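You operate a simulated robot arm through the tools that you are given. There is no shell and no other tool.

You are at the controls of a simulated two-armed robot. One attempt, no reset.

TASK
Thin the mix in the clear can to the red line and stir it smooth.
Fine: use the white jug and the blue stirrer, put both back, nothing new in the black tray, and close the lid. Set down upright: white jug. Where these are worked on the way, their far stop is far enough and under half their travel is too little: lid of the clear can.

Only the result counts: the job must be done as asked and must still hold three seconds after the hand-in. Knocking over, shifting, dropping, spilling or breaking anything else fails it. A push-on lid holds only when it is set on centred and level and pressed home; a screw cap is set on level and turned clockwise until tight.

THE ROBOT
Two 7-joint arms with fingered hands on one trunk that stands fixed in place. Base frame: the origin is at the foot of the trunk, x ahead of it, y to its left, z up. Readings come in mm, degrees, newtons and seconds.
The left shoulder is at [70, 153, 1197], the right one opposite. With the tool pointing down near the work surface each hand reaches from about 100 to 860 mm from the base axis, measured 20 degrees to its own side. Payload 3.9 kg a hand.
The tool frame of a hand sits at the grasp point between the pads (the TCP): z along the fingers, y along the line on which they close. The tips reach 30 mm beyond it. Largest opening 104 mm; the body of the gripper starts 35 mm behind the TCP. The gripper is a hand of 4 fingers: y runs from the thumb to the fingers, the wrist lies at [-17, -104, -178] in the tool frame, and closing takes about 1.5 s.
Orientation is told as [roll, pitch, yaw] about the base's x, y, z axes, in that order, counted from this pose: with the fingers straight down and the wrist toward the robot, the tool's x, y and z point along [0, 1, 0], [1, 0, 0] and [0, 0, -1] of the base frame.

THE INTERFACE
- The arms move only by the tool step_arm. It takes "left_deltas", "right_deltas" or both (then of equal length, played together; a hand with none holds still); each is a list that holds one entry, the list of rows, each a list of 7 numbers: the shift along the tool's x, y, z in units of 250 mm (1.0 is 250 mm), then the turn, a rotation vector about the tool's x, y, z in units of 45 degrees (1.0 is 45 degrees), then the opening in per cent of the stroke, from 0 (shut) to 100 (fully open). In form: [[[tx, ty, tz, rx, ry, rz, gripper], ...]]. A call has 1 to 20 rows; each row is the pose to reach, as a shift and turn from the pose commanded when the call began, along the tool's axes at that moment. A call with a number of a shift or a turn outside -1 to 1 is refused whole. Each row takes 0.2 s and may step no farther than 50 mm and 8.6 degrees from the row before; otherwise, or with a gripper value out of range, the whole call is refused. A pose out of reach is approached as far as the arm can. The call stops where the force on the tool passes 70 N (or 10 N more than at its start, if that is more) or the arm is blocked; 0.2 s more then pass. The fingers move at their own pace (about 72 mm/s each) and stop on an object; they squeeze with about 25 N. The grip force told is the motor's: it shows also when the fingers shut on nothing. Time passes only in rows, and 0.2 s behind the last, so rows that repeat a pose let the fingers close. The reply holds the time, the measured pose of the TCP, the force on the tool along the base axes, the opening and the grip force, in the units named above and with some noise, with the torque about the TCP (base axes, N m) and any sound that the robot's microphone picked up.
- Cameras (640 x 400 px; columns grow to the right, rows downward): "scene" is now at [123.9, -50.4, 1434.1]; the picture's right is [-0.59, -0.81, -0.00], its down [-0.41, 0.30, -0.86] and it looks along [0.70, -0.51, -0.51] (base axes); focal length 256 px, centre (320, 200). "left" rides on the left gripper at [-66, -90, -126] in its tool frame; the picture's right is [-0.78, -0.30, 0.56], its down [0.57, -0.70, 0.42] and it looks along [0.26, 0.65, 0.71] (tool axes); focal length 275 px, centre (320, 200). "right" rides on the right gripper at [66, -90, -126] in its tool frame; the picture's right is [-0.78, 0.30, -0.56], its down [-0.57, -0.70, 0.42] and it looks along [-0.26, 0.65, 0.71] (tool axes); focal length 275 px, centre (320, 200). There is no depth. A picture from a camera that has moved, and an enlarged one, comes with that camera's place and axes in the base frame and with its lens.
- get_image(camera): a new picture of that camera. The clock stands still meanwhile.
- raise_lower(by): slides the trunk up (or, below 0, down) by that many mm; the arms and the scene camera ride with it, the base frame stays. It gives what a move gives, with no picture.
- preshape(shape, hand): the hand has 4 fingers and takes this shape, open, in about a second: jaw (thumb against the fingers, like two jaws); tri (thumb and two fingers); tip (a fingertip pinch); poke (one finger out to press); point (the index stretched); flat (the hand flat); cup (the hand cupped); fist (a fist). The gripper value then closes the fingers along that shape, each until it touches; the sizes above hold for jaw. It gives what a move gives, with no picture.
- pan_tilt(pan, tilt): turns the head with the scene camera to pan (to the left, within 86 degrees either way) and tilt (down, from -29 to 69), counted from straight ahead of the robot. It gives what a move gives.
- inspect(camera, box): a new picture of the part [left, top, right, bottom] of that camera's present view, enlarged. The clock stands still meanwhile.
- hand_in(): hands the job in; it is judged then, once.

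Places have to be worked out from the pictures, the camera data and where the tool is seen. Open the grippers and draw the arms clear of the work before you hand the job in, unless the task says otherwise.

The tools are called after "Request:" as a command line: name --argument value ..., lists and objects as JSON in quotes. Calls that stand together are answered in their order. step_arm: Moves the arms, as the interface text tells. Its arguments: {"type":"object","properties":{"left_deltas":{"type":"array","items":{"type":"array","items":{"type":"array","items":{"type":"number"}}}},"right_deltas":{"type":"array","items":{"type":"array","items":{"type":"array","items":{"type":"number"}}}}},"required":[]} The other tools are called the same way: raise_lower (by) slides the trunk up or down; preshape (shape, hand) gives the hand a shape; pan_tilt (pan, tilt) turns the head that bears the scene camera; get_image (camera) takes a picture; inspect (camera, box) takes an enlarged picture of a part of a camera's view; hand_in () hands the job in.

At the start:

```text
time: 0.0
left_eef_pos: [576.3, -90.7, 1333.0]
left_tcp_rot: [0.0, 0.0, -0.1]
left_contact_force: [-0.4, -0.5, -0.9]
left_torque: [0.0, 0.03, 0.01]
left_finger_gap: 103.7
left_grip_force: 0.0
left_shape: jaw
right_eef_pos: [341.3, -357.7, 1321.6]
right_tcp_rot: [0.0, 0.0, 0.0]
right_contact_force: [-0.5, -0.4, 0.4]
right_torque: [-0.02, -0.03, 0.01]
right_finger_gap: 103.8
right_grip_force: 0.1
right_shape: jaw
trunk travel left (down, up): [-650.0, 290.0]
head pan, tilt: [-36.0, 30.7]
```

scene: 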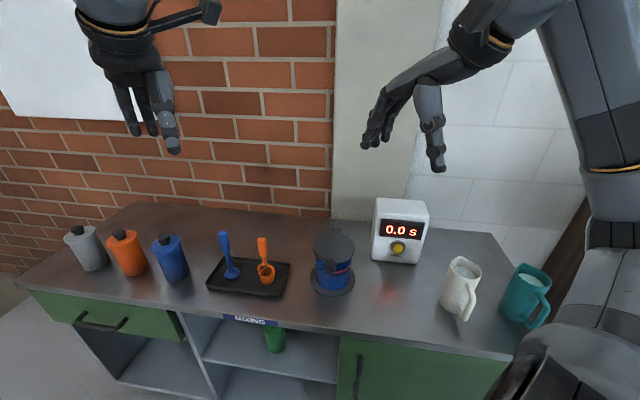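
right: 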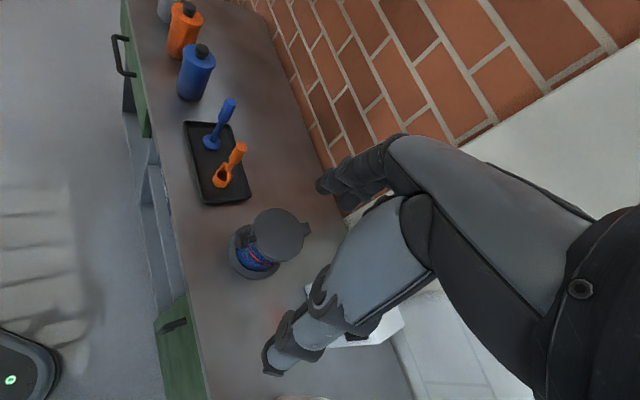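
left: 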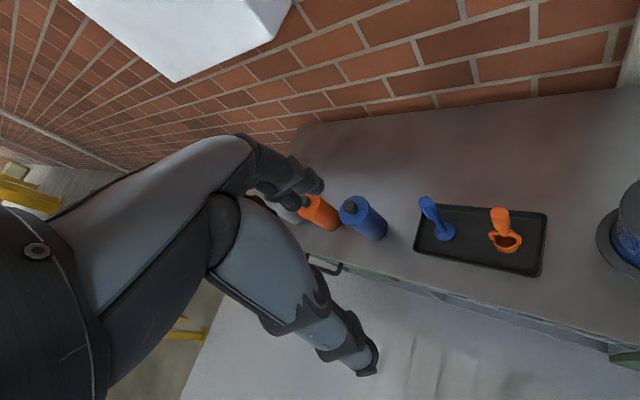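

I start by looking closely at the objects on the bench: the can, tray, jugs and the box with the display.

Request:
inspect --camera "scene" --box '[280, 200, 440, 300]'

Request:
inspect --camera "scene" --box '[420, 230, 580, 330]'

Request:
inspect --camera "scene" --box '[180, 210, 340, 310]'

Request:
inspect --camera "right" --box '[160, 80, 320, 300]'

```text
4.00 times, centred on (360, 250) of scene
camera zoom: at [123.9, -50.4, 1434.1], right [-0.59, -0.81, 0.0], down [-0.41, 0.3, -0.86], along [0.7, -0.51, -0.51], focal length 1024 px, centre (160, 0)
```

zoom: 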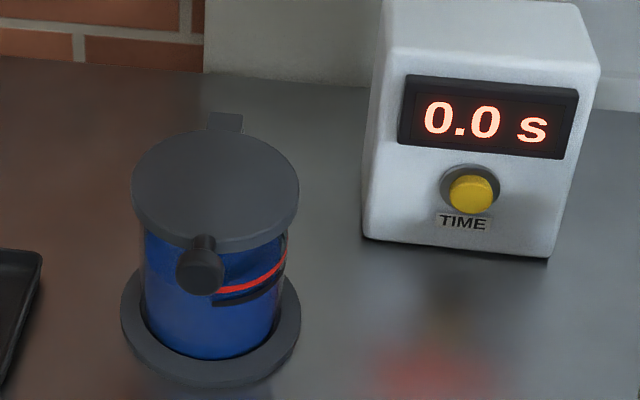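

```text
4.00 times, centred on (500, 280) of scene
camera zoom: at [123.9, -50.4, 1434.1], right [-0.59, -0.81, 0.0], down [-0.41, 0.3, -0.86], along [0.7, -0.51, -0.51], focal length 1024 px, centre (-400, -120)
```

zoom: 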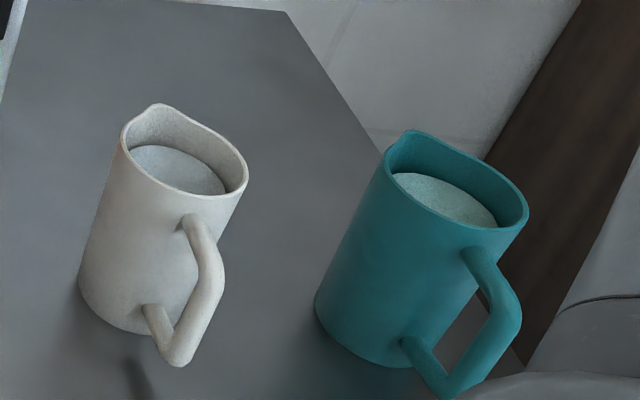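

```text
4.00 times, centred on (260, 260) of scene
camera zoom: at [123.9, -50.4, 1434.1], right [-0.59, -0.81, 0.0], down [-0.41, 0.3, -0.86], along [0.7, -0.51, -0.51], focal length 1024 px, centre (560, -40)
```

zoom: 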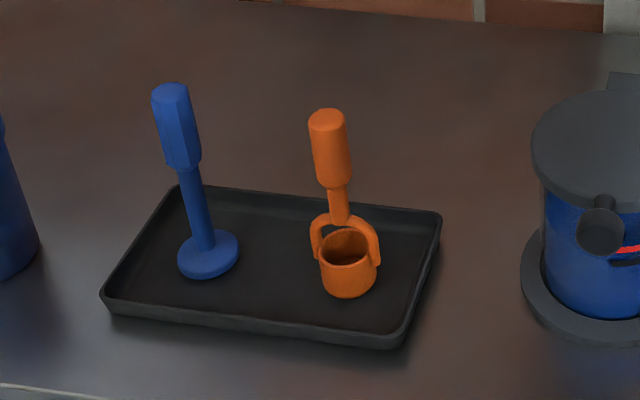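

```text
1.82 times, centred on (240, 190) of right
camera zoom: at [252.1, -289.3, 1448.5], right [0.3, -0.78, 0.56], down [-0.7, -0.57, -0.42], along [0.65, -0.26, -0.71], focal length 500 px, centre (466, 218)
```

zoom: 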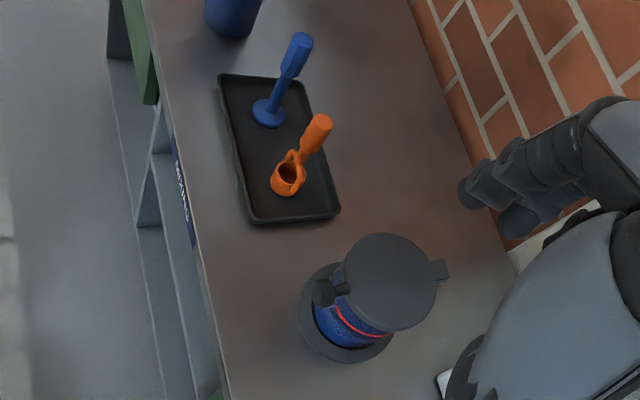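

The lid is hinged at the back (tab), with its knob at the front. I estimate the can at about [569, -424], its lid top at z≈926, and the bench at z≈778. Next I turn the head for a better view of the jugs and bench.

Request:
pan_tilt --pan -60 --tilt 45

Request:
get_image --camera "scene"

```text
time: 0.9
left_eef_pos: [577.0, -89.6, 1332.8]
left_tcp_rot: [0.0, 0.0, 0.0]
left_contact_force: [0.7, 0.3, -0.9]
left_torque: [0.01, 0.0, -0.05]
left_finger_gap: 103.6
left_grip_force: 0.1
left_shape: jaw
right_eef_pos: [341.8, -357.5, 1321.7]
right_tcp_rot: [-0.1, 0.1, 0.1]
right_contact_force: [-0.2, 0.2, -0.3]
right_torque: [0.0, -0.02, 0.01]
right_finger_gap: 103.7
right_grip_force: 0.1
right_shape: jaw
trunk travel left (down, up): [-650.0, 290.0]
head pan, tilt: [-60.0, 45.0]
```

```text
taken
camera scene: at [91.7, -67.7, 1412.6], right [-0.87, -0.5, 0.0], down [-0.35, 0.61, -0.71], along [0.35, -0.61, -0.71], focal length 256 px, centre (320, 200)
```

scene: 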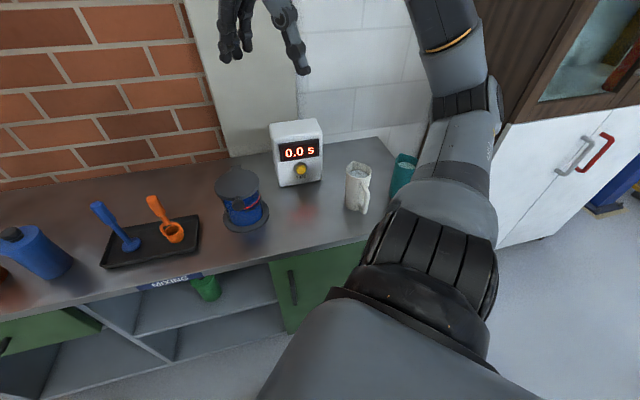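

The right arm hides the jugs from the head, so I move the right hand back and yaw it so that its own camera faces them.

Request:
step_arm --right_deltas '[[[-0.03, -0.06, 0.06, 0, 0, 0.125, 100], [-0.06, -0.12, 0.12, 0, 0, 0.25, 100], [-0.1, -0.18, 0.18, 0, 0, 0.375, 100], [-0.13, -0.24, 0.24, 0, 0, 0.5, 100], [-0.16, -0.3, 0.3, 0, 0, 0.625, 100], [-0.2, -0.36, 0.36, 0, 0, 0.75, 100], [-0.23, -0.42, 0.42, 0, 0, 0.875, 100], [-0.26, -0.48, 0.48, 0, 0, 1.0, 100]]]'

Request:
get_image --camera "right"

Request:
get_image --camera "scene"

```text
time: 2.7
left_eef_pos: [575.8, -89.3, 1333.9]
left_tcp_rot: [0.0, 0.0, 0.0]
left_contact_force: [-1.1, 0.9, 0.5]
left_torque: [0.02, 0.0, 0.01]
left_finger_gap: 103.6
left_grip_force: 0.1
left_shape: jaw
right_eef_pos: [220.4, -421.4, 1202.8]
right_tcp_rot: [0.0, 0.0, -45.0]
right_contact_force: [0.0, -0.7, 0.3]
right_torque: [-0.02, -0.04, -0.05]
right_finger_gap: 103.5
right_grip_force: 0.2
right_shape: jaw
trunk travel left (down, up): [-650.0, 290.0]
head pan, tilt: [-60.0, 45.0]
```

```text
taken
camera right: at [204.3, -309.8, 1328.7], right [-0.34, -0.76, 0.56], down [-0.9, 0.09, -0.42], along [0.27, -0.65, -0.71], focal length 275 px, centre (320, 200)
```

right: 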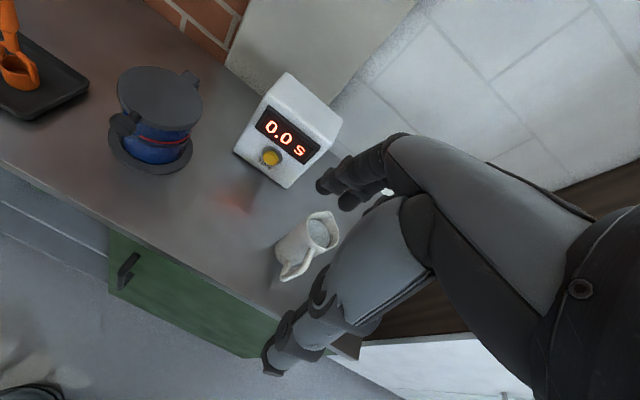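

```text
taken
camera scene: at [90.6, -67.6, 1412.7], right [-0.87, -0.5, 0.0], down [-0.35, 0.61, -0.71], along [0.35, -0.61, -0.71], focal length 256 px, centre (320, 200)
```

scene: 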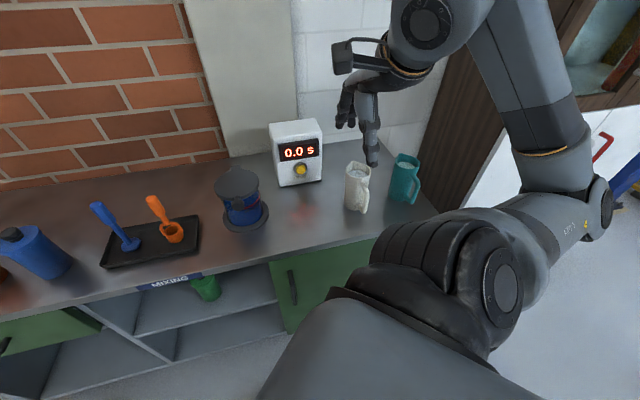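

The jugs are visible now, so I enlarge both views to measure the jug and can geometry.

Request:
inspect --camera "scene" --box '[320, 140, 440, 220]'

Request:
inspect --camera "right" --box '[240, 190, 360, 290]'

Request:
inspect --camera "right" --box '[90, 50, 220, 180]'

Request:
inspect --camera "scene" --box '[180, 150, 300, 240]'

Request:
inspect --camera "scene" --box '[80, 180, 220, 280]'

```text
5.00 times, centred on (380, 180) of scene
camera zoom: at [90.6, -67.6, 1412.7], right [-0.87, -0.5, 0.0], down [-0.35, 0.61, -0.71], along [0.35, -0.61, -0.71], focal length 1281 px, centre (20, 300)
```

zoom: 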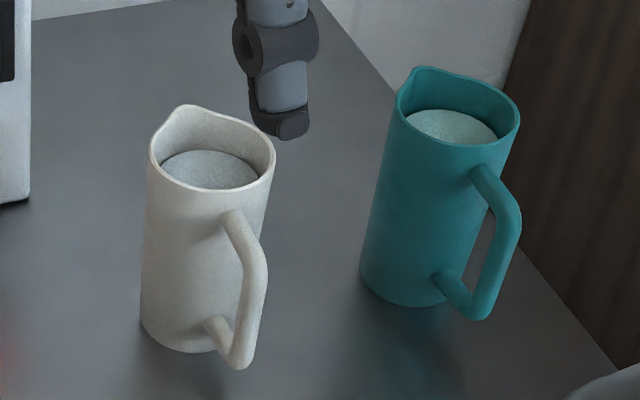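

```text
4.00 times, centred on (300, 240) of right
camera zoom: at [204.3, -309.8, 1328.7], right [-0.34, -0.76, 0.56], down [-0.9, 0.09, -0.42], along [0.27, -0.65, -0.71], focal length 1101 px, centre (400, 40)
```

zoom: 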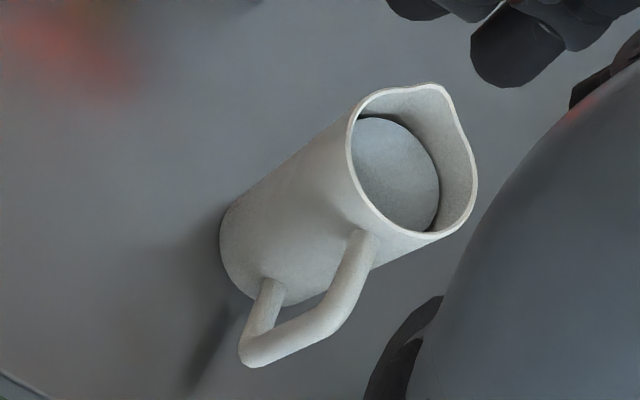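

```text
3.08 times, centred on (155, 115) of right
camera zoom: at [204.3, -309.8, 1328.7], right [-0.34, -0.76, 0.56], down [-0.9, 0.09, -0.42], along [0.27, -0.65, -0.71], focal length 847 px, centre (828, 462)
```

zoom: 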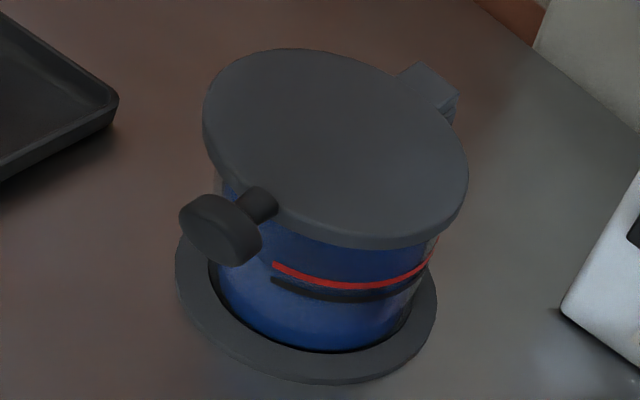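

```text
4.44 times, centred on (240, 195) of scene
camera zoom: at [90.6, -67.6, 1412.7], right [-0.87, -0.5, 0.0], down [-0.35, 0.61, -0.71], along [0.35, -0.61, -0.71], focal length 1138 px, centre (676, 222)
```

zoom: 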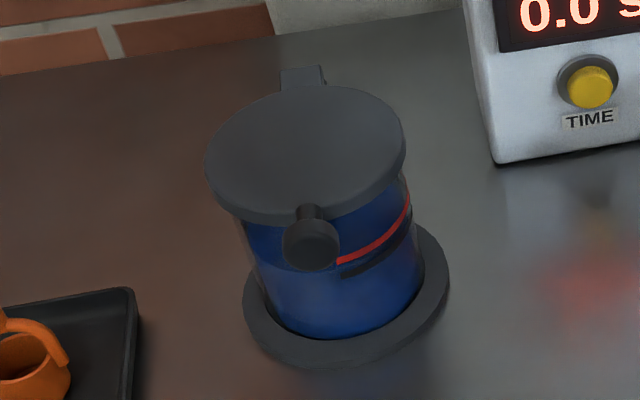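

```text
4.00 times, centred on (150, 230) of scene
camera zoom: at [90.6, -67.6, 1412.7], right [-0.87, -0.5, 0.0], down [-0.35, 0.61, -0.71], along [0.35, -0.61, -0.71], focal length 1024 px, centre (1000, 80)
```

zoom: 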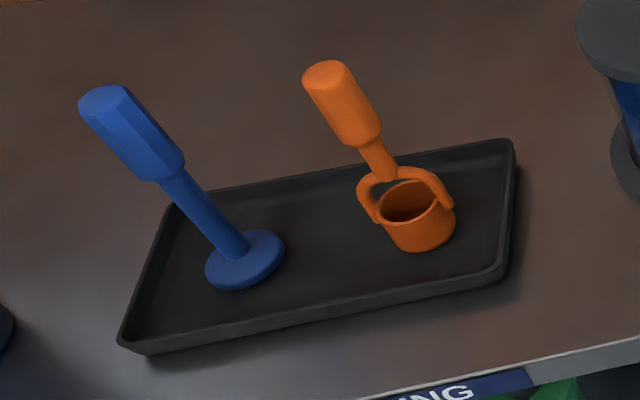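

Measured so far: white jug axis ≈[297,-655], rim z≈934, handle pointing to about 138°. Can ≈[554,-412], with the knob on the 135° side and the hinge at -45°. I turn the right hand step by step in free air to test whether a horizontal grasp of the jug handle is reachable.

Request:
step_arm --right_deltas '[[[-0.04, 0.024, 0.03, 0, 0, -0.143, 100], [-0.08, 0.05, 0.06, 0, 0, -0.286, 100], [-0.12, 0.07, 0.09, 0, 0, -0.43, 100], [-0.16, 0.1, 0.12, 0, 0, -0.57, 100], [-0.2, 0.12, 0.15, 0, 0, -0.714, 100], [-0.24, 0.15, 0.18, 0, 0, -0.857, 100], [-0.283, 0.17, 0.2, 0, 0, -1.0, 100]]]'

Request:
step_arm --right_deltas '[[[0, 0, 0, 0, 0, -0.15, 100], [0, 0, 0, 0, 0, -0.3, 100], [0, 0, 0, 0, 0, -0.45, 100], [0, 0, 0, 0, 0, -0.6, 100], [0, 0, 0, 0, 0, -0.75, 100], [0, 0, 0, 0, 0, -0.9, 100], [0, 0, 0, 0, 0, -1.0, 100]]]'

Request:
step_arm --right_deltas '[[[0, 0, 0, 0, -0.15, 0, 100], [0, 0, 0, 0, -0.3, 0, 100], [0, 0, 0, 0, -0.45, 0, 100], [0, 0, 0, 0, -0.6, 0, 100], [0, 0, 0, 0, -0.75, 0, 100], [0, 0, 0, 0, -0.9, 0, 100], [0, 0, 0, 0, -1.0, 0, 100]]]'

Request:
get_image --camera "scene"

Request:
get_image --camera "right"

```text
time: 4.3
left_eef_pos: [573.6, -88.2, 1336.2]
left_tcp_rot: [-0.1, -0.1, 0.0]
left_contact_force: [-0.4, 0.6, 0.3]
left_torque: [-0.01, -0.02, -0.01]
left_finger_gap: 103.9
left_grip_force: 0.0
left_shape: jaw
right_eef_pos: [181.2, -393.6, 1228.8]
right_tcp_rot: [0.1, -0.1, -5.3]
right_contact_force: [0.0, 0.6, 0.1]
right_torque: [-0.05, -0.05, -0.01]
right_finger_gap: 104.0
right_grip_force: 0.1
right_shape: jaw
right hand out of reach, approached as far as the arm can: row 4, 5, 6, 7
trunk travel left (down, up): [-650.0, 290.0]
head pan, tilt: [-60.0, 45.0]
```

```text
time: 5.9
left_eef_pos: [576.7, -89.9, 1333.4]
left_tcp_rot: [0.0, 0.0, -0.1]
left_contact_force: [-1.2, 0.4, -0.1]
left_torque: [0.01, 0.05, -0.01]
left_finger_gap: 103.7
left_grip_force: 0.1
left_shape: jaw
right_eef_pos: [195.8, -280.8, 1260.8]
right_tcp_rot: [0.1, 0.0, 39.6]
right_contact_force: [0.8, 0.1, 0.2]
right_torque: [0.01, -0.01, 0.03]
right_finger_gap: 103.9
right_grip_force: 0.1
right_shape: jaw
right hand out of reach, approached as far as the arm can: row 1, 2, 3, 4, 5, 6, 7
trunk travel left (down, up): [-650.0, 290.0]
head pan, tilt: [-60.0, 45.0]
```

```text
time: 7.5
left_eef_pos: [575.3, -89.8, 1334.4]
left_tcp_rot: [0.0, 0.0, 0.0]
left_contact_force: [0.1, -0.2, 0.0]
left_torque: [-0.01, 0.01, 0.03]
left_finger_gap: 103.6
left_grip_force: 0.0
left_shape: jaw
right_eef_pos: [191.5, -234.1, 1269.8]
right_tcp_rot: [-45.1, 0.0, 39.4]
right_contact_force: [0.0, 0.4, -0.9]
right_torque: [0.01, -0.01, 0.03]
right_finger_gap: 104.1
right_grip_force: 0.0
right_shape: jaw
right hand out of reach, approached as far as the arm can: row 1, 2, 3, 4, 5, 6, 7
trunk travel left (down, up): [-650.0, 290.0]
head pan, tilt: [-60.0, 45.0]
```

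```text
taken
camera scene: at [91.3, -66.9, 1412.6], right [-0.87, -0.5, 0.0], down [-0.35, 0.61, -0.71], along [0.35, -0.61, -0.71], focal length 256 px, centre (320, 200)
```

scene: 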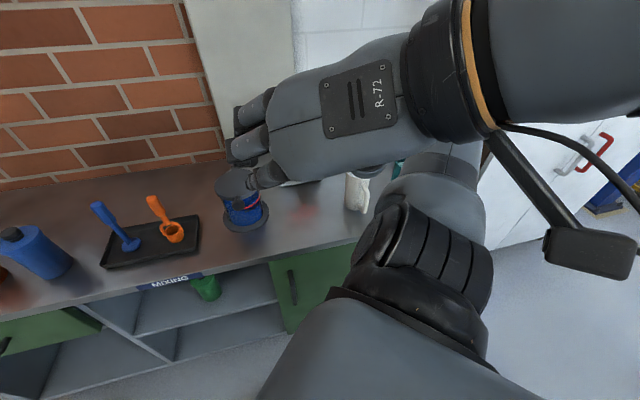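

```text
taken
camera right: at [36.6, -184.9, 1313.3], right [0.33, 0.07, 0.94], down [-0.09, -0.99, 0.1], along [0.94, -0.12, -0.32], focal length 275 px, centre (320, 200)
```

right: 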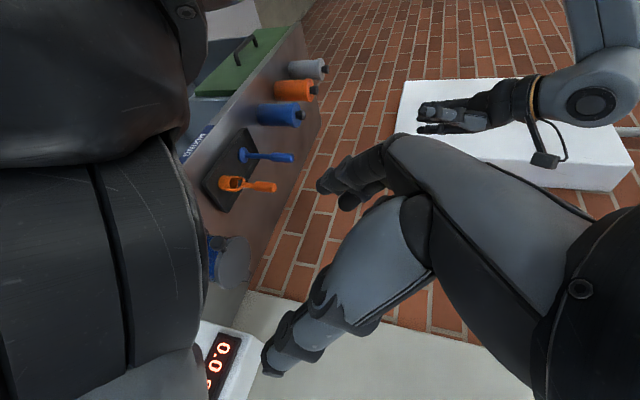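

That region with positive yaw is out of reach at this height, so I undo the roll and check how the commanded pose relates to the measured one.

Request:
step_arm --right_deltas '[[[0, 0, 0, 0, 0.15, 0, 100], [0, 0, 0, 0, 0.3, 0, 100], [0, 0, 0, 0, 0.45, 0, 100], [0, 0, 0, 0, 0.6, 0, 100], [0, 0, 0, 0, 0.75, 0, 100], [0, 0, 0, 0, 0.9, 0, 100], [0, 0, 0, 0, 1.0, 0, 100]]]'

Request:
step_arm --right_deltas '[[[0, 0, 0, 0, 0, 0.15, 100], [0, 0, 0, 0, 0, 0.3, 100], [0, 0, 0, 0, 0, 0.45, 100], [0, 0, 0, 0, 0, 0.6, 100], [0, 0, 0, 0, 0, 0.75, 100], [0, 0, 0, 0, 0, 0.9, 100]]]'

```text
time: 9.1
left_eef_pos: [576.2, -91.7, 1332.9]
left_tcp_rot: [0.0, 0.0, 0.0]
left_contact_force: [-0.1, -0.6, -0.5]
left_torque: [0.03, 0.0, 0.01]
left_finger_gap: 103.8
left_grip_force: 0.1
left_shape: jaw
right_eef_pos: [191.9, -234.3, 1269.5]
right_tcp_rot: [0.2, 0.1, 39.5]
right_contact_force: [0.3, 0.1, -0.6]
right_torque: [-0.01, 0.0, 0.03]
right_finger_gap: 104.0
right_grip_force: 0.0
right_shape: jaw
trunk travel left (down, up): [-650.0, 290.0]
head pan, tilt: [-60.0, 45.0]
```

```text
time: 10.5
left_eef_pos: [575.2, -89.0, 1333.6]
left_tcp_rot: [0.0, 0.0, 0.1]
left_contact_force: [0.1, 0.1, 0.2]
left_torque: [0.01, 0.04, 0.02]
left_finger_gap: 103.9
left_grip_force: 0.0
left_shape: jaw
right_eef_pos: [190.8, -235.1, 1270.8]
right_tcp_rot: [0.0, 0.0, -1.1]
right_contact_force: [0.0, 0.3, -0.2]
right_torque: [-0.01, 0.0, 0.02]
right_finger_gap: 104.3
right_grip_force: 0.1
right_shape: jaw
trunk travel left (down, up): [-650.0, 290.0]
head pan, tilt: [-60.0, 45.0]
```

The commanded pose follows what was actually reached. I move the right hand to lower free air over the jugs, around [300,-560,1060], to test orientations there.

Request:
step_arm --right_deltas '[[[-0.15, 0.05, 0.1, 0, 0, 0, 100], [-0.3, 0.1, 0.2, 0, 0, 0, 100], [-0.45, 0.15, 0.3, 0, 0, 0, 100], [-0.6, 0.2, 0.4, 0, 0, 0, 100], [-0.75, 0.25, 0.5, 0, 0, 0, 100], [-0.9, 0.3, 0.6, 0, 0, 0, 100], [-1.0, 0.35, 0.7, 0, 0, 0, 100]]]'

Request:
get_image --camera "scene"

```text
time: 12.1
left_eef_pos: [575.8, -90.4, 1333.3]
left_tcp_rot: [0.0, 0.1, 0.0]
left_contact_force: [-0.1, -0.4, -0.3]
left_torque: [0.0, -0.03, 0.01]
left_finger_gap: 103.7
left_grip_force: 0.0
left_shape: jaw
right_eef_pos: [241.5, -379.2, 1180.8]
right_tcp_rot: [0.1, 0.0, -1.0]
right_contact_force: [-0.1, 0.4, 0.3]
right_torque: [0.03, 0.04, -0.01]
right_finger_gap: 103.8
right_grip_force: 0.1
right_shape: jaw
right hand out of reach, approached as far as the arm can: row 4, 5, 6, 7
trunk travel left (down, up): [-650.0, 290.0]
head pan, tilt: [-60.0, 45.0]
```

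```text
taken
camera scene: at [91.3, -68.1, 1412.5], right [-0.87, -0.5, 0.0], down [-0.35, 0.61, -0.71], along [0.35, -0.61, -0.71], focal length 256 px, centre (320, 200)
```

scene: 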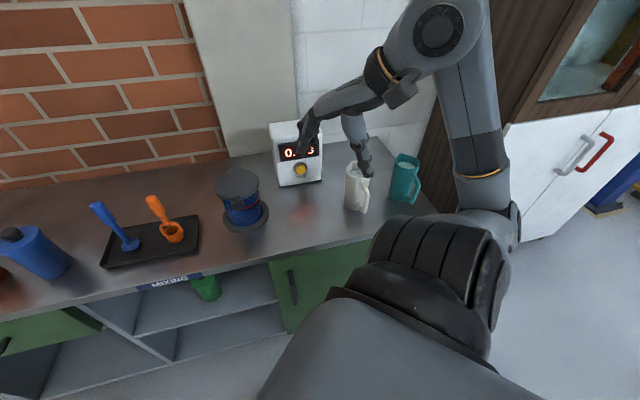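

The local solver prefers yaw pointing outward from the shoulder. I turn to yaw ≈-46 while moving toward the jug to see whether a top-down grasp there is reachable.

Request:
step_arm --right_deltas '[[[0, 0, 0, 0, 0, 0.18, 100], [0, 0, 0, 0, 0, 0.36, 100], [0, 0, 0, 0, 0, 0.54, 100], [-0.1, 0.03, 0.04, 0, 0, 0.72, 100], [-0.2, 0.06, 0.08, 0, 0, 0.9, 100], [-0.3, 0.08, 0.12, 0, 0, 1.0, 100], [-0.4, 0.11, 0.16, 0, 0, 1.0, 100], [-0.5, 0.14, 0.2, 0, 0, 1.0, 100], [-0.6, 0.16, 0.24, 0, 0, 1.0, 100]]]'

Request:
step_arm --right_deltas '[[[0, 0, 0, 0, 0, 0.18, 100], [0, 0, 0, 0, 0, 0.36, 100], [0, 0, 0, 0, 0, 0.54, 100], [0, 0, 0, 0, 0, 0.72, 100], [0, 0, 0, 0, 0, 0.9, 100], [0, 0, 0, 0, 0, 1.0, 100]]]'

Request:
get_image --camera "scene"

Request:
get_image --camera "right"

```text
time: 14.1
left_eef_pos: [576.6, -90.3, 1332.3]
left_tcp_rot: [0.0, -0.1, -0.1]
left_contact_force: [0.1, -0.4, -0.2]
left_torque: [0.0, 0.0, 0.03]
left_finger_gap: 103.8
left_grip_force: 0.0
left_shape: jaw
right_eef_pos: [280.7, -530.9, 1118.7]
right_tcp_rot: [0.3, 0.1, -46.1]
right_contact_force: [-0.1, -0.6, -0.2]
right_torque: [0.03, -0.03, 0.0]
right_finger_gap: 103.9
right_grip_force: 0.0
right_shape: jaw
trunk travel left (down, up): [-650.0, 290.0]
head pan, tilt: [-60.0, 45.0]
```

```text
time: 15.5
left_eef_pos: [575.9, -88.4, 1333.9]
left_tcp_rot: [0.0, -0.1, -0.1]
left_contact_force: [-0.1, 0.5, -0.1]
left_torque: [0.0, 0.01, 0.02]
left_finger_gap: 103.7
left_grip_force: 0.2
left_shape: jaw
right_eef_pos: [282.1, -530.4, 1119.7]
right_tcp_rot: [0.1, 0.0, -91.2]
right_contact_force: [-0.3, -0.4, -0.5]
right_torque: [0.0, 0.01, 0.02]
right_finger_gap: 103.7
right_grip_force: 0.0
right_shape: jaw
trunk travel left (down, up): [-650.0, 290.0]
head pan, tilt: [-60.0, 45.0]
```

```text
taken
camera scene: at [91.9, -67.8, 1412.5], right [-0.87, -0.5, 0.0], down [-0.35, 0.61, -0.71], along [0.35, -0.61, -0.71], focal length 256 px, centre (320, 200)
```

scene: 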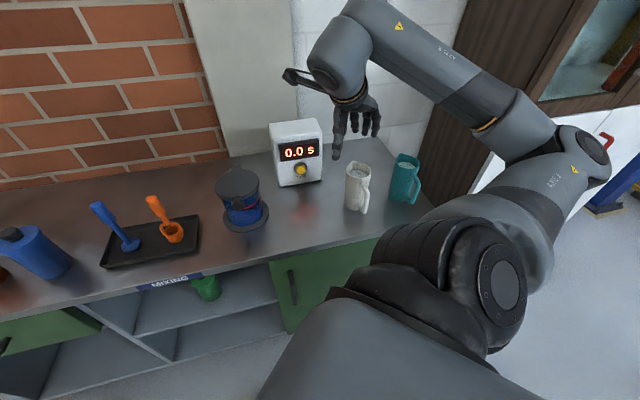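

```text
taken
camera right: at [349.7, -440.3, 1245.5], right [-0.78, -0.28, 0.56], down [-0.56, 0.71, -0.42], along [-0.28, -0.64, -0.71], focal length 275 px, centre (320, 200)
```

right: 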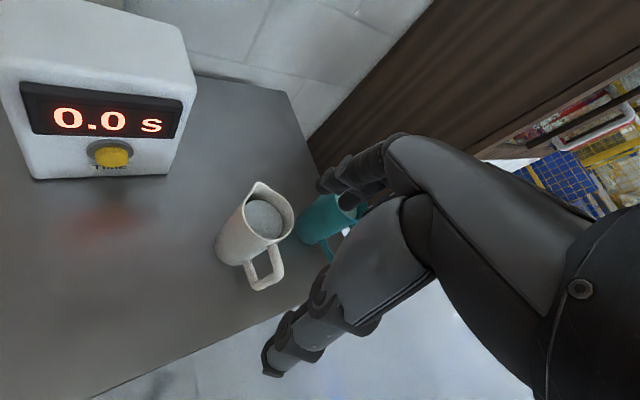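

Yaw -91 works here. I inspect the jug closely from this pose, then test yaw -132, which lines the jaws up across the spout-handle line.

Request:
inspect --camera "right" --box '[190, 160, 390, 310]'

Request:
step_arm --right_deltas '[[[0, 0, 0, 0, 0, 0.18, 100], [0, 0, 0, 0, 0, 0.36, 100], [0, 0, 0, 0, 0, 0.54, 100], [0, 0, 0, 0, 0, 0.72, 100], [0, 0, 0, 0, 0, 0.9, 100], [0, 0, 0, 0, 0, 0.97, 100]]]'

Request:
get_image --camera "right"

Request:
get_image --camera "scene"

```text
2.67 times, centred on (290, 235) of right
camera zoom: at [349.7, -440.3, 1245.5], right [-0.78, -0.28, 0.56], down [-0.56, 0.71, -0.42], along [-0.28, -0.64, -0.71], focal length 734 px, centre (400, 107)
```

zoom: 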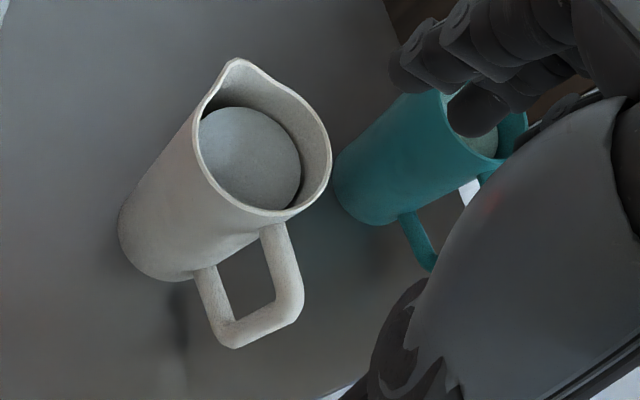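

```text
time: 16.9
left_eef_pos: [575.8, -90.2, 1334.3]
left_tcp_rot: [0.0, 0.1, -0.1]
left_contact_force: [-0.4, 0.2, -0.2]
left_torque: [0.02, 0.0, -0.02]
left_finger_gap: 103.7
left_grip_force: 0.1
left_shape: jaw
right_eef_pos: [324.6, -536.5, 1075.7]
right_tcp_rot: [0.4, 1.3, -134.0]
right_contact_force: [-0.1, -0.5, 0.9]
right_torque: [-0.01, -0.01, -0.01]
right_finger_gap: 104.0
right_grip_force: 0.1
right_shape: jaw
right hand out of reach, approached as far as the arm can: row 3, 4, 5, 6
trunk travel left (down, up): [-650.0, 290.0]
head pan, tilt: [-60.0, 45.0]
```

```text
taken
camera right: at [432.0, -517.4, 1205.7], right [-0.77, 0.32, 0.54], down [0.09, 0.91, -0.41], along [-0.63, -0.27, -0.73], focal length 275 px, centre (320, 200)
```

right: 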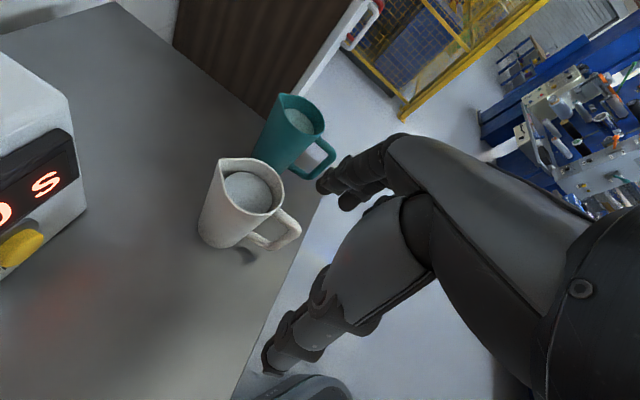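

```text
taken
camera scene: at [91.5, -68.1, 1412.5], right [-0.87, -0.5, 0.0], down [-0.35, 0.61, -0.71], along [0.35, -0.61, -0.71], focal length 256 px, centre (320, 200)
```

scene: 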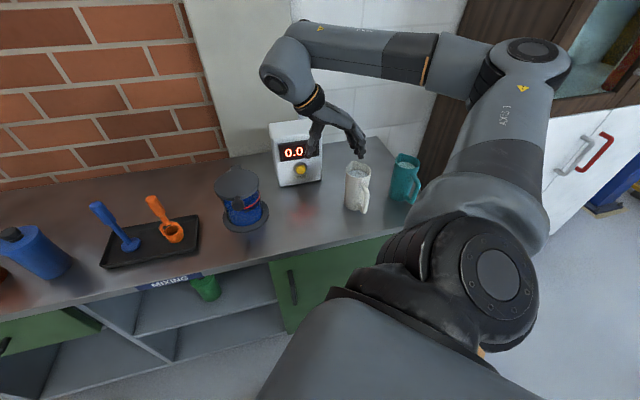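

Yaw -134 is reachable here. I test rolling the hand toward horizontal (fingers pointing to the bench's back), which would allow a direct handle grasp.

Request:
step_arm --right_deltas '[[[0, 0, 0, 0, 0.15, 0, 100], [0, 0, 0, 0, 0.3, 0, 100], [0, 0, 0, 0, 0.45, 0, 100], [0, 0, 0, 0, 0.6, 0, 100], [0, 0, 0, 0, 0.75, 0, 100], [0, 0, 0, 0, 0.9, 0, 100], [0, 0, 0, 0, 1.0, 0, 100]]]'

Request:
get_image --camera "scene"

```text
time: 18.5
left_eef_pos: [576.6, -90.1, 1333.1]
left_tcp_rot: [0.0, 0.0, 0.0]
left_contact_force: [-0.4, 0.0, -0.3]
left_torque: [-0.03, -0.01, 0.01]
left_finger_gap: 103.6
left_grip_force: 0.1
left_shape: jaw
right_eef_pos: [324.1, -535.7, 1078.2]
right_tcp_rot: [45.0, 0.2, -134.8]
right_contact_force: [-0.7, 0.3, 0.4]
right_torque: [0.01, 0.03, -0.01]
right_finger_gap: 104.0
right_grip_force: 0.1
right_shape: jaw
trunk travel left (down, up): [-650.0, 290.0]
head pan, tilt: [-60.0, 45.0]
```

```text
taken
camera scene: at [91.4, -67.8, 1412.6], right [-0.87, -0.5, 0.0], down [-0.35, 0.61, -0.71], along [0.35, -0.61, -0.71], focal length 256 px, centre (320, 200)
```

scene: 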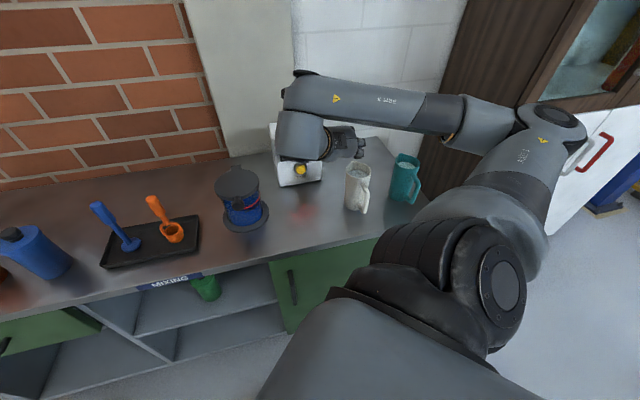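

The 45° roll is reached with no problem, so I try the remaining 45° to horizontal.

Request:
step_arm --right_deltas '[[[0, 0, 0, 0, 0.15, 0, 100], [0, 0, 0, 0, 0.3, 0, 100], [0, 0, 0, 0, 0.45, 0, 100], [0, 0, 0, 0, 0.6, 0, 100], [0, 0, 0, 0, 0.75, 0, 100], [0, 0, 0, 0, 0.9, 0, 100], [0, 0, 0, 0, 1.0, 0, 100]]]'

Request:
get_image --camera "scene"

Request:
get_image --camera "right"

```text
time: 20.1
left_eef_pos: [578.7, -90.3, 1332.9]
left_tcp_rot: [0.0, 0.0, -0.1]
left_contact_force: [0.1, 0.0, 0.0]
left_torque: [-0.01, -0.01, 0.01]
left_finger_gap: 103.8
left_grip_force: 0.0
left_shape: jaw
right_eef_pos: [348.9, -544.1, 1059.5]
right_tcp_rot: [89.9, 0.1, -134.5]
right_contact_force: [0.3, -0.1, 0.4]
right_torque: [0.02, 0.01, 0.0]
right_finger_gap: 104.1
right_grip_force: 0.1
right_shape: jaw
right hand out of reach, approached as far as the arm can: row 5, 6, 7
trunk travel left (down, up): [-650.0, 290.0]
head pan, tilt: [-60.0, 45.0]
```

```text
taken
camera scene: at [92.3, -68.1, 1412.5], right [-0.87, -0.5, 0.0], down [-0.35, 0.61, -0.71], along [0.35, -0.61, -0.71], focal length 256 px, centre (320, 200)
```

scene: 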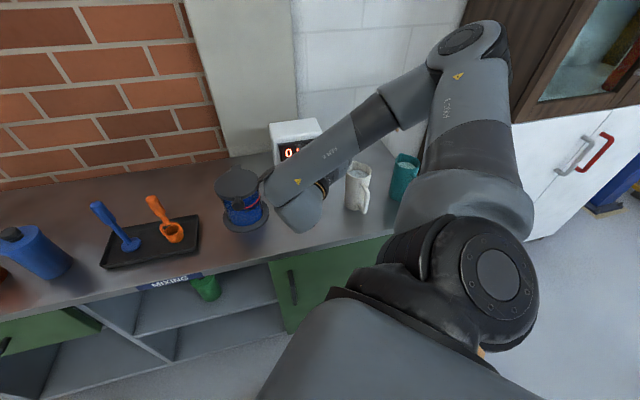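

```text
taken
camera right: at [322.6, -390.7, 1127.3], right [-0.6, 0.18, -0.78], down [0.79, 0.2, -0.57], along [0.06, -0.96, -0.27], focal length 275 px, centre (320, 200)
```

right: 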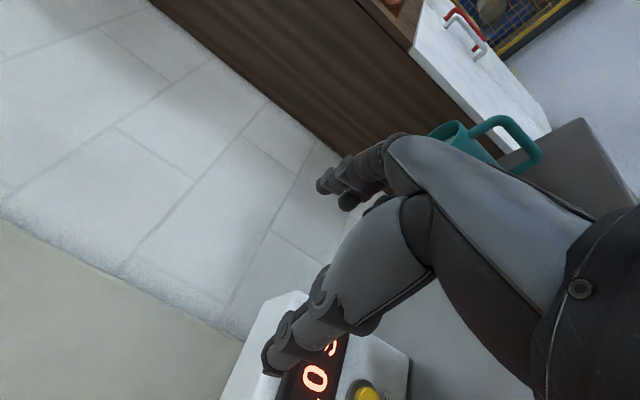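

The horizontal grasp orientation is achievable. Next I test the handle pre-approach spot, about [188,-548], still at this safe height.

Request:
step_arm --right_deltas '[[[0, 0.06, -0.06, 0, 0, 0, 100], [0, 0.12, -0.12, 0, 0, 0, 100], [0, 0.18, -0.18, 0, 0, 0, 100], [0, 0.24, -0.24, 0, 0, 0, 100], [0, 0.3, -0.3, 0, 0, 0, 100], [0, 0.36, -0.35, 0, 0, 0, 100], [0, 0.42, -0.4, 0, 0, 0, 100], [0, 0.467, -0.444, 0, 0, 0, 100]]]'

Request:
get_image --camera "scene"

```text
time: 21.9
left_eef_pos: [575.5, -90.8, 1333.5]
left_tcp_rot: [-0.1, 0.0, 0.0]
left_contact_force: [-0.1, 0.1, 0.2]
left_torque: [0.0, -0.01, 0.0]
left_finger_gap: 103.6
left_grip_force: 0.1
left_shape: jaw
right_eef_pos: [348.0, -544.0, 1060.4]
right_tcp_rot: [89.9, 0.1, -134.5]
right_contact_force: [0.0, -0.2, 0.1]
right_torque: [0.01, 0.03, 0.01]
right_finger_gap: 104.0
right_grip_force: 0.0
right_shape: jaw
right hand out of reach, approached as far as the arm can: row 1, 2, 3, 4, 5, 6, 7, 8
trunk travel left (down, up): [-650.0, 290.0]
head pan, tilt: [-60.0, 45.0]
```

```text
taken
camera scene: at [91.6, -67.8, 1412.5], right [-0.87, -0.5, 0.0], down [-0.35, 0.61, -0.71], along [0.35, -0.61, -0.71], focal length 256 px, centre (320, 200)
```

scene: 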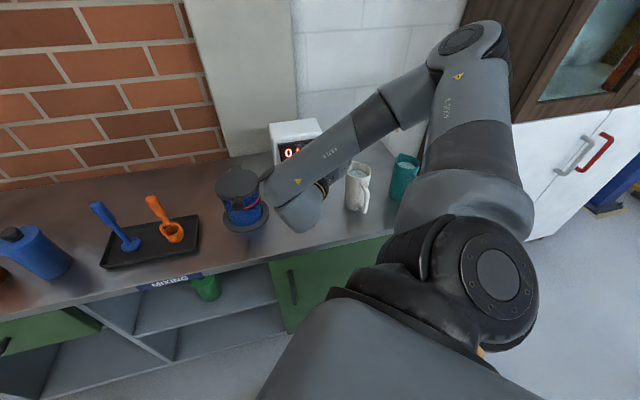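

At this height it is limited because the wrist is too near the shoulder. I raise the trunk so the arm has more room to reach down.

Request:
raise_lower --by 200

Request:
step_arm --right_deltas '[[[-0.1, 0.03, -0.03, 0, 0, 0, 100], [-0.2, 0.06, -0.06, 0, 0, 0, 100], [-0.3, 0.1, -0.1, 0, 0, 0, 100], [-0.4, 0.15, -0.15, 0, 0, 0, 100], [-0.5, 0.2, -0.2, 0, 0, 0, 100], [-0.6, 0.25, -0.25, 0, 0, 0, 100], [-0.7, 0.3, -0.3, 0, 0, 0, 100], [-0.8, 0.36, -0.36, 0, 0, 0, 100], [-0.8, 0.42, -0.4, 0, 0, 0, 100], [-0.8, 0.467, -0.444, 0, 0, 0, 100]]]'

Request:
get_image --camera "scene"

```text
time: 24.1
left_eef_pos: [575.4, -90.1, 1533.6]
left_tcp_rot: [0.0, 0.0, 0.0]
left_contact_force: [-0.1, -1.0, 1.2]
left_torque: [0.02, 0.0, -0.02]
left_finger_gap: 103.7
left_grip_force: 0.1
left_shape: jaw
right_eef_pos: [348.5, -542.2, 1259.7]
right_tcp_rot: [89.9, 0.1, -134.4]
right_contact_force: [0.5, 0.3, 0.8]
right_torque: [0.01, -0.04, 0.01]
right_finger_gap: 104.0
right_grip_force: 0.1
right_shape: jaw
trunk travel left (down, up): [-850.0, 90.0]
head pan, tilt: [-60.0, 45.0]
```

```text
time: 26.2
left_eef_pos: [579.0, -87.0, 1532.6]
left_tcp_rot: [-0.1, 0.0, 0.1]
left_contact_force: [-0.2, -0.8, -0.2]
left_torque: [0.01, 0.04, 0.01]
left_finger_gap: 103.6
left_grip_force: 0.1
left_shape: jaw
right_eef_pos: [194.0, -559.0, 1186.7]
right_tcp_rot: [89.7, 0.1, -134.3]
right_contact_force: [-0.5, -0.4, 0.1]
right_torque: [-0.02, 0.04, 0.0]
right_finger_gap: 104.2
right_grip_force: 0.1
right_shape: jaw
right hand out of reach, approached as far as the arm can: row 3, 4, 5, 6, 7, 8, 9, 10
trunk travel left (down, up): [-850.0, 90.0]
head pan, tilt: [-60.0, 45.0]
```

```text
taken
camera scene: at [94.7, -66.1, 1612.4], right [-0.87, -0.5, 0.0], down [-0.36, 0.61, -0.71], along [0.35, -0.61, -0.71], focal length 256 px, centre (320, 200)
```

scene: 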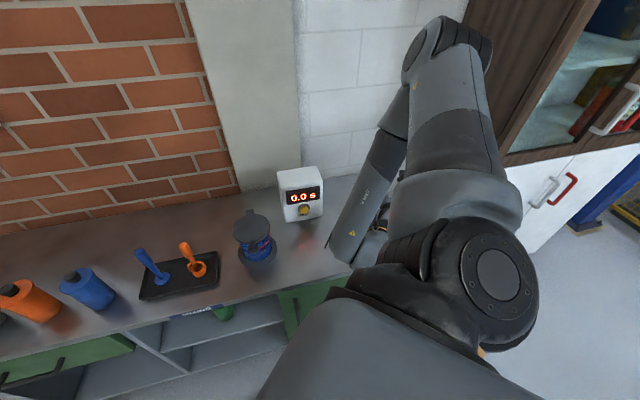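

The handle spot is reachable in this arm configuration, and lowering the trunk later brings it down to handle height. The lid has to be opened first, so I swing the right hand in the air to point along 45°, the hinge-axis direction, to hook the knob from below.

Request:
step_arm --right_deltas '[[[0, -0.07, 0.03, 0.15, 0, 0, 100], [0, -0.14, 0.05, 0.3, 0, 0, 100], [0, -0.21, 0.07, 0.45, 0, 0, 100], [0, -0.28, 0.09, 0.6, 0, 0, 100], [0, -0.36, 0.12, 0.75, 0, 0, 100], [0, -0.44, 0.15, 0.9, 0, 0, 100], [0, -0.51, 0.17, 1.0, 0, 0, 100]]]'

Request:
step_arm --right_deltas '[[[0, 0, 0, 0.15, 0, 0, 100], [0, 0, 0, 0.3, 0, 0, 100], [0, 0, 0, 0.45, 0, 0, 100], [0, 0, 0, 0.6, 0, 0, 100], [0, 0, 0, 0.75, 0, 0, 100], [0, 0, 0, 0.9, 0, 0, 100], [0, 0, 0, 1.0, 0, 0, 100]]]'

Request:
pan_tilt --pan -38 --tilt 50

Request:
get_image --camera "scene"

```text
time: 27.9
left_eef_pos: [578.2, -85.5, 1533.3]
left_tcp_rot: [-0.1, 0.1, 0.0]
left_contact_force: [0.9, 0.1, -0.4]
left_torque: [0.0, 0.01, -0.01]
left_finger_gap: 103.8
left_grip_force: 0.0
left_shape: jaw
right_eef_pos: [368.3, -405.7, 1228.6]
right_tcp_rot: [87.7, 1.6, -99.0]
right_contact_force: [0.4, 0.2, -0.5]
right_torque: [0.02, 0.02, -0.03]
right_finger_gap: 104.0
right_grip_force: 0.1
right_shape: jaw
right hand out of reach, approached as far as the arm can: row 1, 2, 3, 4, 5, 6, 7
trunk travel left (down, up): [-850.0, 90.0]
head pan, tilt: [-60.0, 45.0]
```

```text
time: 29.4
left_eef_pos: [576.6, -87.9, 1532.5]
left_tcp_rot: [-0.1, 0.0, 0.0]
left_contact_force: [-0.1, -0.3, -0.3]
left_torque: [0.02, -0.01, 0.0]
left_finger_gap: 103.5
left_grip_force: 0.0
left_shape: jaw
right_eef_pos: [488.5, -267.1, 1286.3]
right_tcp_rot: [84.2, 6.8, -70.2]
right_contact_force: [-0.5, 0.2, -0.1]
right_torque: [-0.02, -0.01, 0.01]
right_finger_gap: 103.6
right_grip_force: 0.0
right_shape: jaw
right hand out of reach, approached as far as the arm can: row 1, 2, 3, 4, 5, 6, 7
trunk travel left (down, up): [-850.0, 90.0]
head pan, tilt: [-60.0, 45.0]
```

```text
time: 30.3
left_eef_pos: [577.1, -91.8, 1532.9]
left_tcp_rot: [0.1, 0.0, 0.0]
left_contact_force: [-1.0, 0.2, 0.1]
left_torque: [0.0, 0.03, -0.01]
left_finger_gap: 103.6
left_grip_force: 0.2
left_shape: jaw
right_eef_pos: [488.8, -270.8, 1287.3]
right_tcp_rot: [84.3, 6.8, -70.4]
right_contact_force: [0.3, 0.2, -1.0]
right_torque: [0.0, 0.03, 0.04]
right_finger_gap: 103.7
right_grip_force: 0.1
right_shape: jaw
trunk travel left (down, up): [-850.0, 90.0]
head pan, tilt: [-38.0, 50.0]
```

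```text
taken
camera scene: at [112.1, -45.7, 1605.6], right [-0.62, -0.79, 0.0], down [-0.6, 0.47, -0.64], along [0.51, -0.4, -0.77], focal length 256 px, centre (320, 200)
```

scene: 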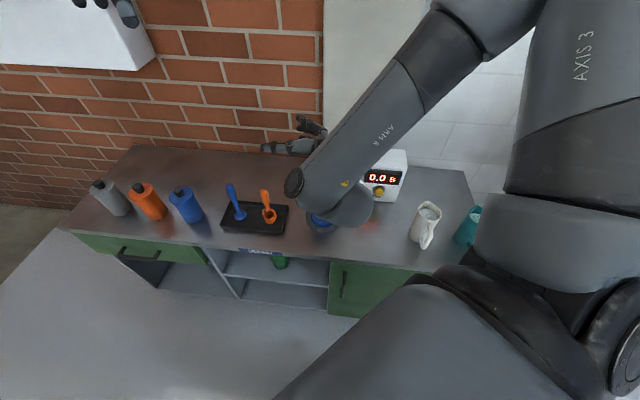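

The hand drifts because that roll doesn't suit this spot. I return to fingers-down, a better posture for the knob, and will try a tip pinch with the jaws along the hinge axis (yaw +45).

Request:
step_arm --right_deltas '[[[0, 0, 0, 0, -0.15, 0, 100], [0, 0, 0, 0, -0.3, 0, 100], [0, 0, 0, 0, -0.45, 0, 100], [0, 0, 0, 0, -0.6, 0, 100], [0, 0, 0, 0, -0.75, 0, 100], [0, 0, 0, 0, -0.9, 0, 100], [0, 0, 0, 0, -1.0, 0, 100]]]'

Request:
step_arm --right_deltas '[[[0, 0, 0, 0, -0.15, 0, 100], [0, 0, 0, 0, -0.3, 0, 100], [0, 0, 0, 0, -0.45, 0, 100], [0, 0, 0, 0, -0.6, 0, 100], [0, 0, 0, 0, -0.75, 0, 100], [0, 0, 0, 0, -0.87, 0, 100]]]'

Request:
step_arm --right_deltas '[[[0, 0, 0, 0, 0, -0.15, 100], [0, 0, 0, 0, 0, -0.3, 100], [0, 0, 0, 0, 0, -0.45, 100], [0, 0, 0, 0, 0, -0.6, 100], [0, 0, 0, 0, 0, -0.75, 100], [0, 0, 0, 0, 0, -0.87, 100], [0, 0, 0, 0, 0, -1.0, 100]]]'

Request:
step_arm --right_deltas '[[[0, 0, 0, 0, 0, -0.15, 100], [0, 0, 0, 0, 0, -0.3, 100], [0, 0, 0, 0, 0, -0.45, 100], [0, 0, 0, 0, 0, -0.6, 100], [0, 0, 0, 0, 0, -0.75, 100], [0, 0, 0, 0, 0, -0.87, 100], [0, 0, 0, 0, 0, -1.0, 100]]]'

```text
time: 31.9
left_eef_pos: [577.8, -88.8, 1533.7]
left_tcp_rot: [0.0, 0.0, 0.0]
left_contact_force: [0.9, -0.1, 0.7]
left_torque: [0.03, 0.0, -0.02]
left_finger_gap: 103.6
left_grip_force: 0.2
left_shape: jaw
right_eef_pos: [488.6, -269.8, 1286.8]
right_tcp_rot: [39.2, 6.7, -70.5]
right_contact_force: [0.0, 0.8, -0.4]
right_torque: [0.01, 0.02, -0.02]
right_finger_gap: 103.8
right_grip_force: 0.1
right_shape: jaw
trunk travel left (down, up): [-850.0, 90.0]
head pan, tilt: [-38.0, 50.0]
```

```text
time: 33.3
left_eef_pos: [578.2, -90.3, 1533.2]
left_tcp_rot: [0.0, 0.1, 0.0]
left_contact_force: [0.1, 0.2, -0.3]
left_torque: [0.02, 0.0, 0.04]
left_finger_gap: 103.8
left_grip_force: 0.1
left_shape: jaw
right_eef_pos: [489.8, -269.2, 1287.5]
right_tcp_rot: [-0.2, 6.9, -70.4]
right_contact_force: [0.5, -0.4, 0.3]
right_torque: [-0.01, 0.02, -0.04]
right_finger_gap: 104.0
right_grip_force: 0.0
right_shape: jaw
trunk travel left (down, up): [-850.0, 90.0]
head pan, tilt: [-38.0, 50.0]
```

```text
time: 34.9
left_eef_pos: [575.6, -91.2, 1533.4]
left_tcp_rot: [0.0, 0.0, 0.0]
left_contact_force: [0.6, 0.0, -0.6]
left_torque: [0.0, 0.02, -0.02]
left_finger_gap: 103.4
left_grip_force: 0.0
left_shape: jaw
right_eef_pos: [487.9, -269.6, 1288.4]
right_tcp_rot: [4.9, 4.7, -25.1]
right_contact_force: [0.2, -1.3, -0.1]
right_torque: [0.03, -0.01, 0.0]
right_finger_gap: 104.2
right_grip_force: 0.1
right_shape: jaw
trunk travel left (down, up): [-850.0, 90.0]
head pan, tilt: [-38.0, 50.0]
```

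```text
time: 36.5
left_eef_pos: [576.2, -91.3, 1533.2]
left_tcp_rot: [0.1, -0.1, 0.1]
left_contact_force: [0.7, -0.7, -0.7]
left_torque: [-0.02, 0.03, 0.04]
left_finger_gap: 103.5
left_grip_force: 0.1
left_shape: jaw
right_eef_pos: [488.9, -270.1, 1287.8]
right_tcp_rot: [6.6, -0.1, 19.7]
right_contact_force: [-0.3, -1.1, 0.6]
right_torque: [0.0, 0.02, 0.04]
right_finger_gap: 104.0
right_grip_force: 0.1
right_shape: jaw
trunk travel left (down, up): [-850.0, 90.0]
head pan, tilt: [-38.0, 50.0]
```

Yaw +20 was reached easily. I continue to yaw +45, remove the small roll, and descend partway above the knob.

Request:
step_arm --right_deltas '[[[0, 0, 0, 0, -0.04, -0.15, 100], [-0.05, -0.01, 0.06, 0, -0.08, -0.3, 100], [-0.1, -0.02, 0.12, 0, -0.147, -0.45, 100], [-0.15, -0.035, 0.2, 0, -0.147, -0.56, 100], [-0.2, -0.05, 0.3, 0, -0.147, -0.56, 100], [-0.25, -0.06, 0.4, 0, -0.147, -0.56, 100], [-0.3, -0.07, 0.5, 0, -0.147, -0.56, 100], [-0.343, -0.076, 0.6, 0, -0.147, -0.56, 100]]]'

Request:
get_image --camera "scene"

Request:
get_image --camera "right"

```text
time: 38.3
left_eef_pos: [573.6, -100.2, 1534.5]
left_tcp_rot: [0.4, 0.0, -0.2]
left_contact_force: [-0.5, -0.6, 0.4]
left_torque: [0.08, -0.02, 0.0]
left_finger_gap: 103.6
left_grip_force: 0.1
left_shape: jaw
right_eef_pos: [446.2, -223.8, 1076.3]
right_tcp_rot: [-2.8, -3.0, 42.6]
right_contact_force: [-0.9, -0.3, -0.6]
right_torque: [0.1, -0.02, 0.0]
right_finger_gap: 103.8
right_grip_force: 0.0
right_shape: jaw
right hand out of reach, approached as far as the arm can: row 1, 2, 3, 4, 5, 6, 7, 8
trunk travel left (down, up): [-850.0, 90.0]
head pan, tilt: [-38.0, 50.0]
```

```text
taken
camera scene: at [108.5, -54.0, 1605.8], right [-0.62, -0.79, -0.01], down [-0.6, 0.48, -0.64], along [0.51, -0.39, -0.77], focal length 256 px, centre (320, 200)
```

scene: 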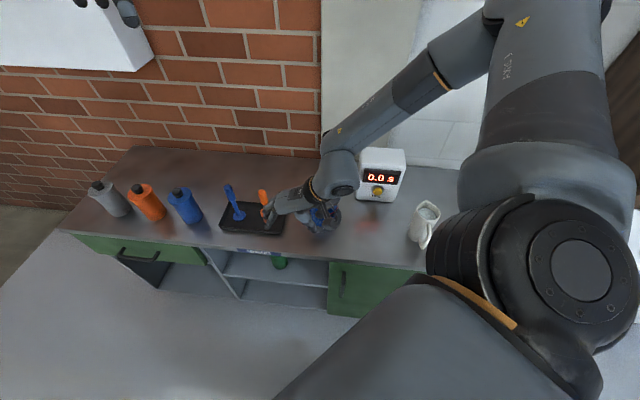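

```text
taken
camera right: at [327.1, -235.4, 1194.4], right [0.7, -0.37, 0.61], down [-0.1, -0.9, -0.43], along [0.71, 0.24, -0.66], focal length 275 px, centre (320, 200)
```

right: 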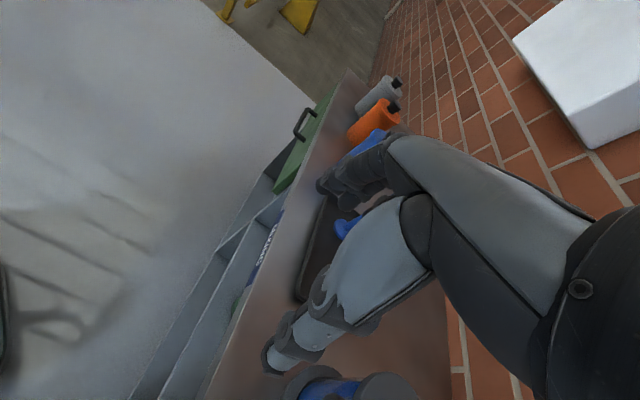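

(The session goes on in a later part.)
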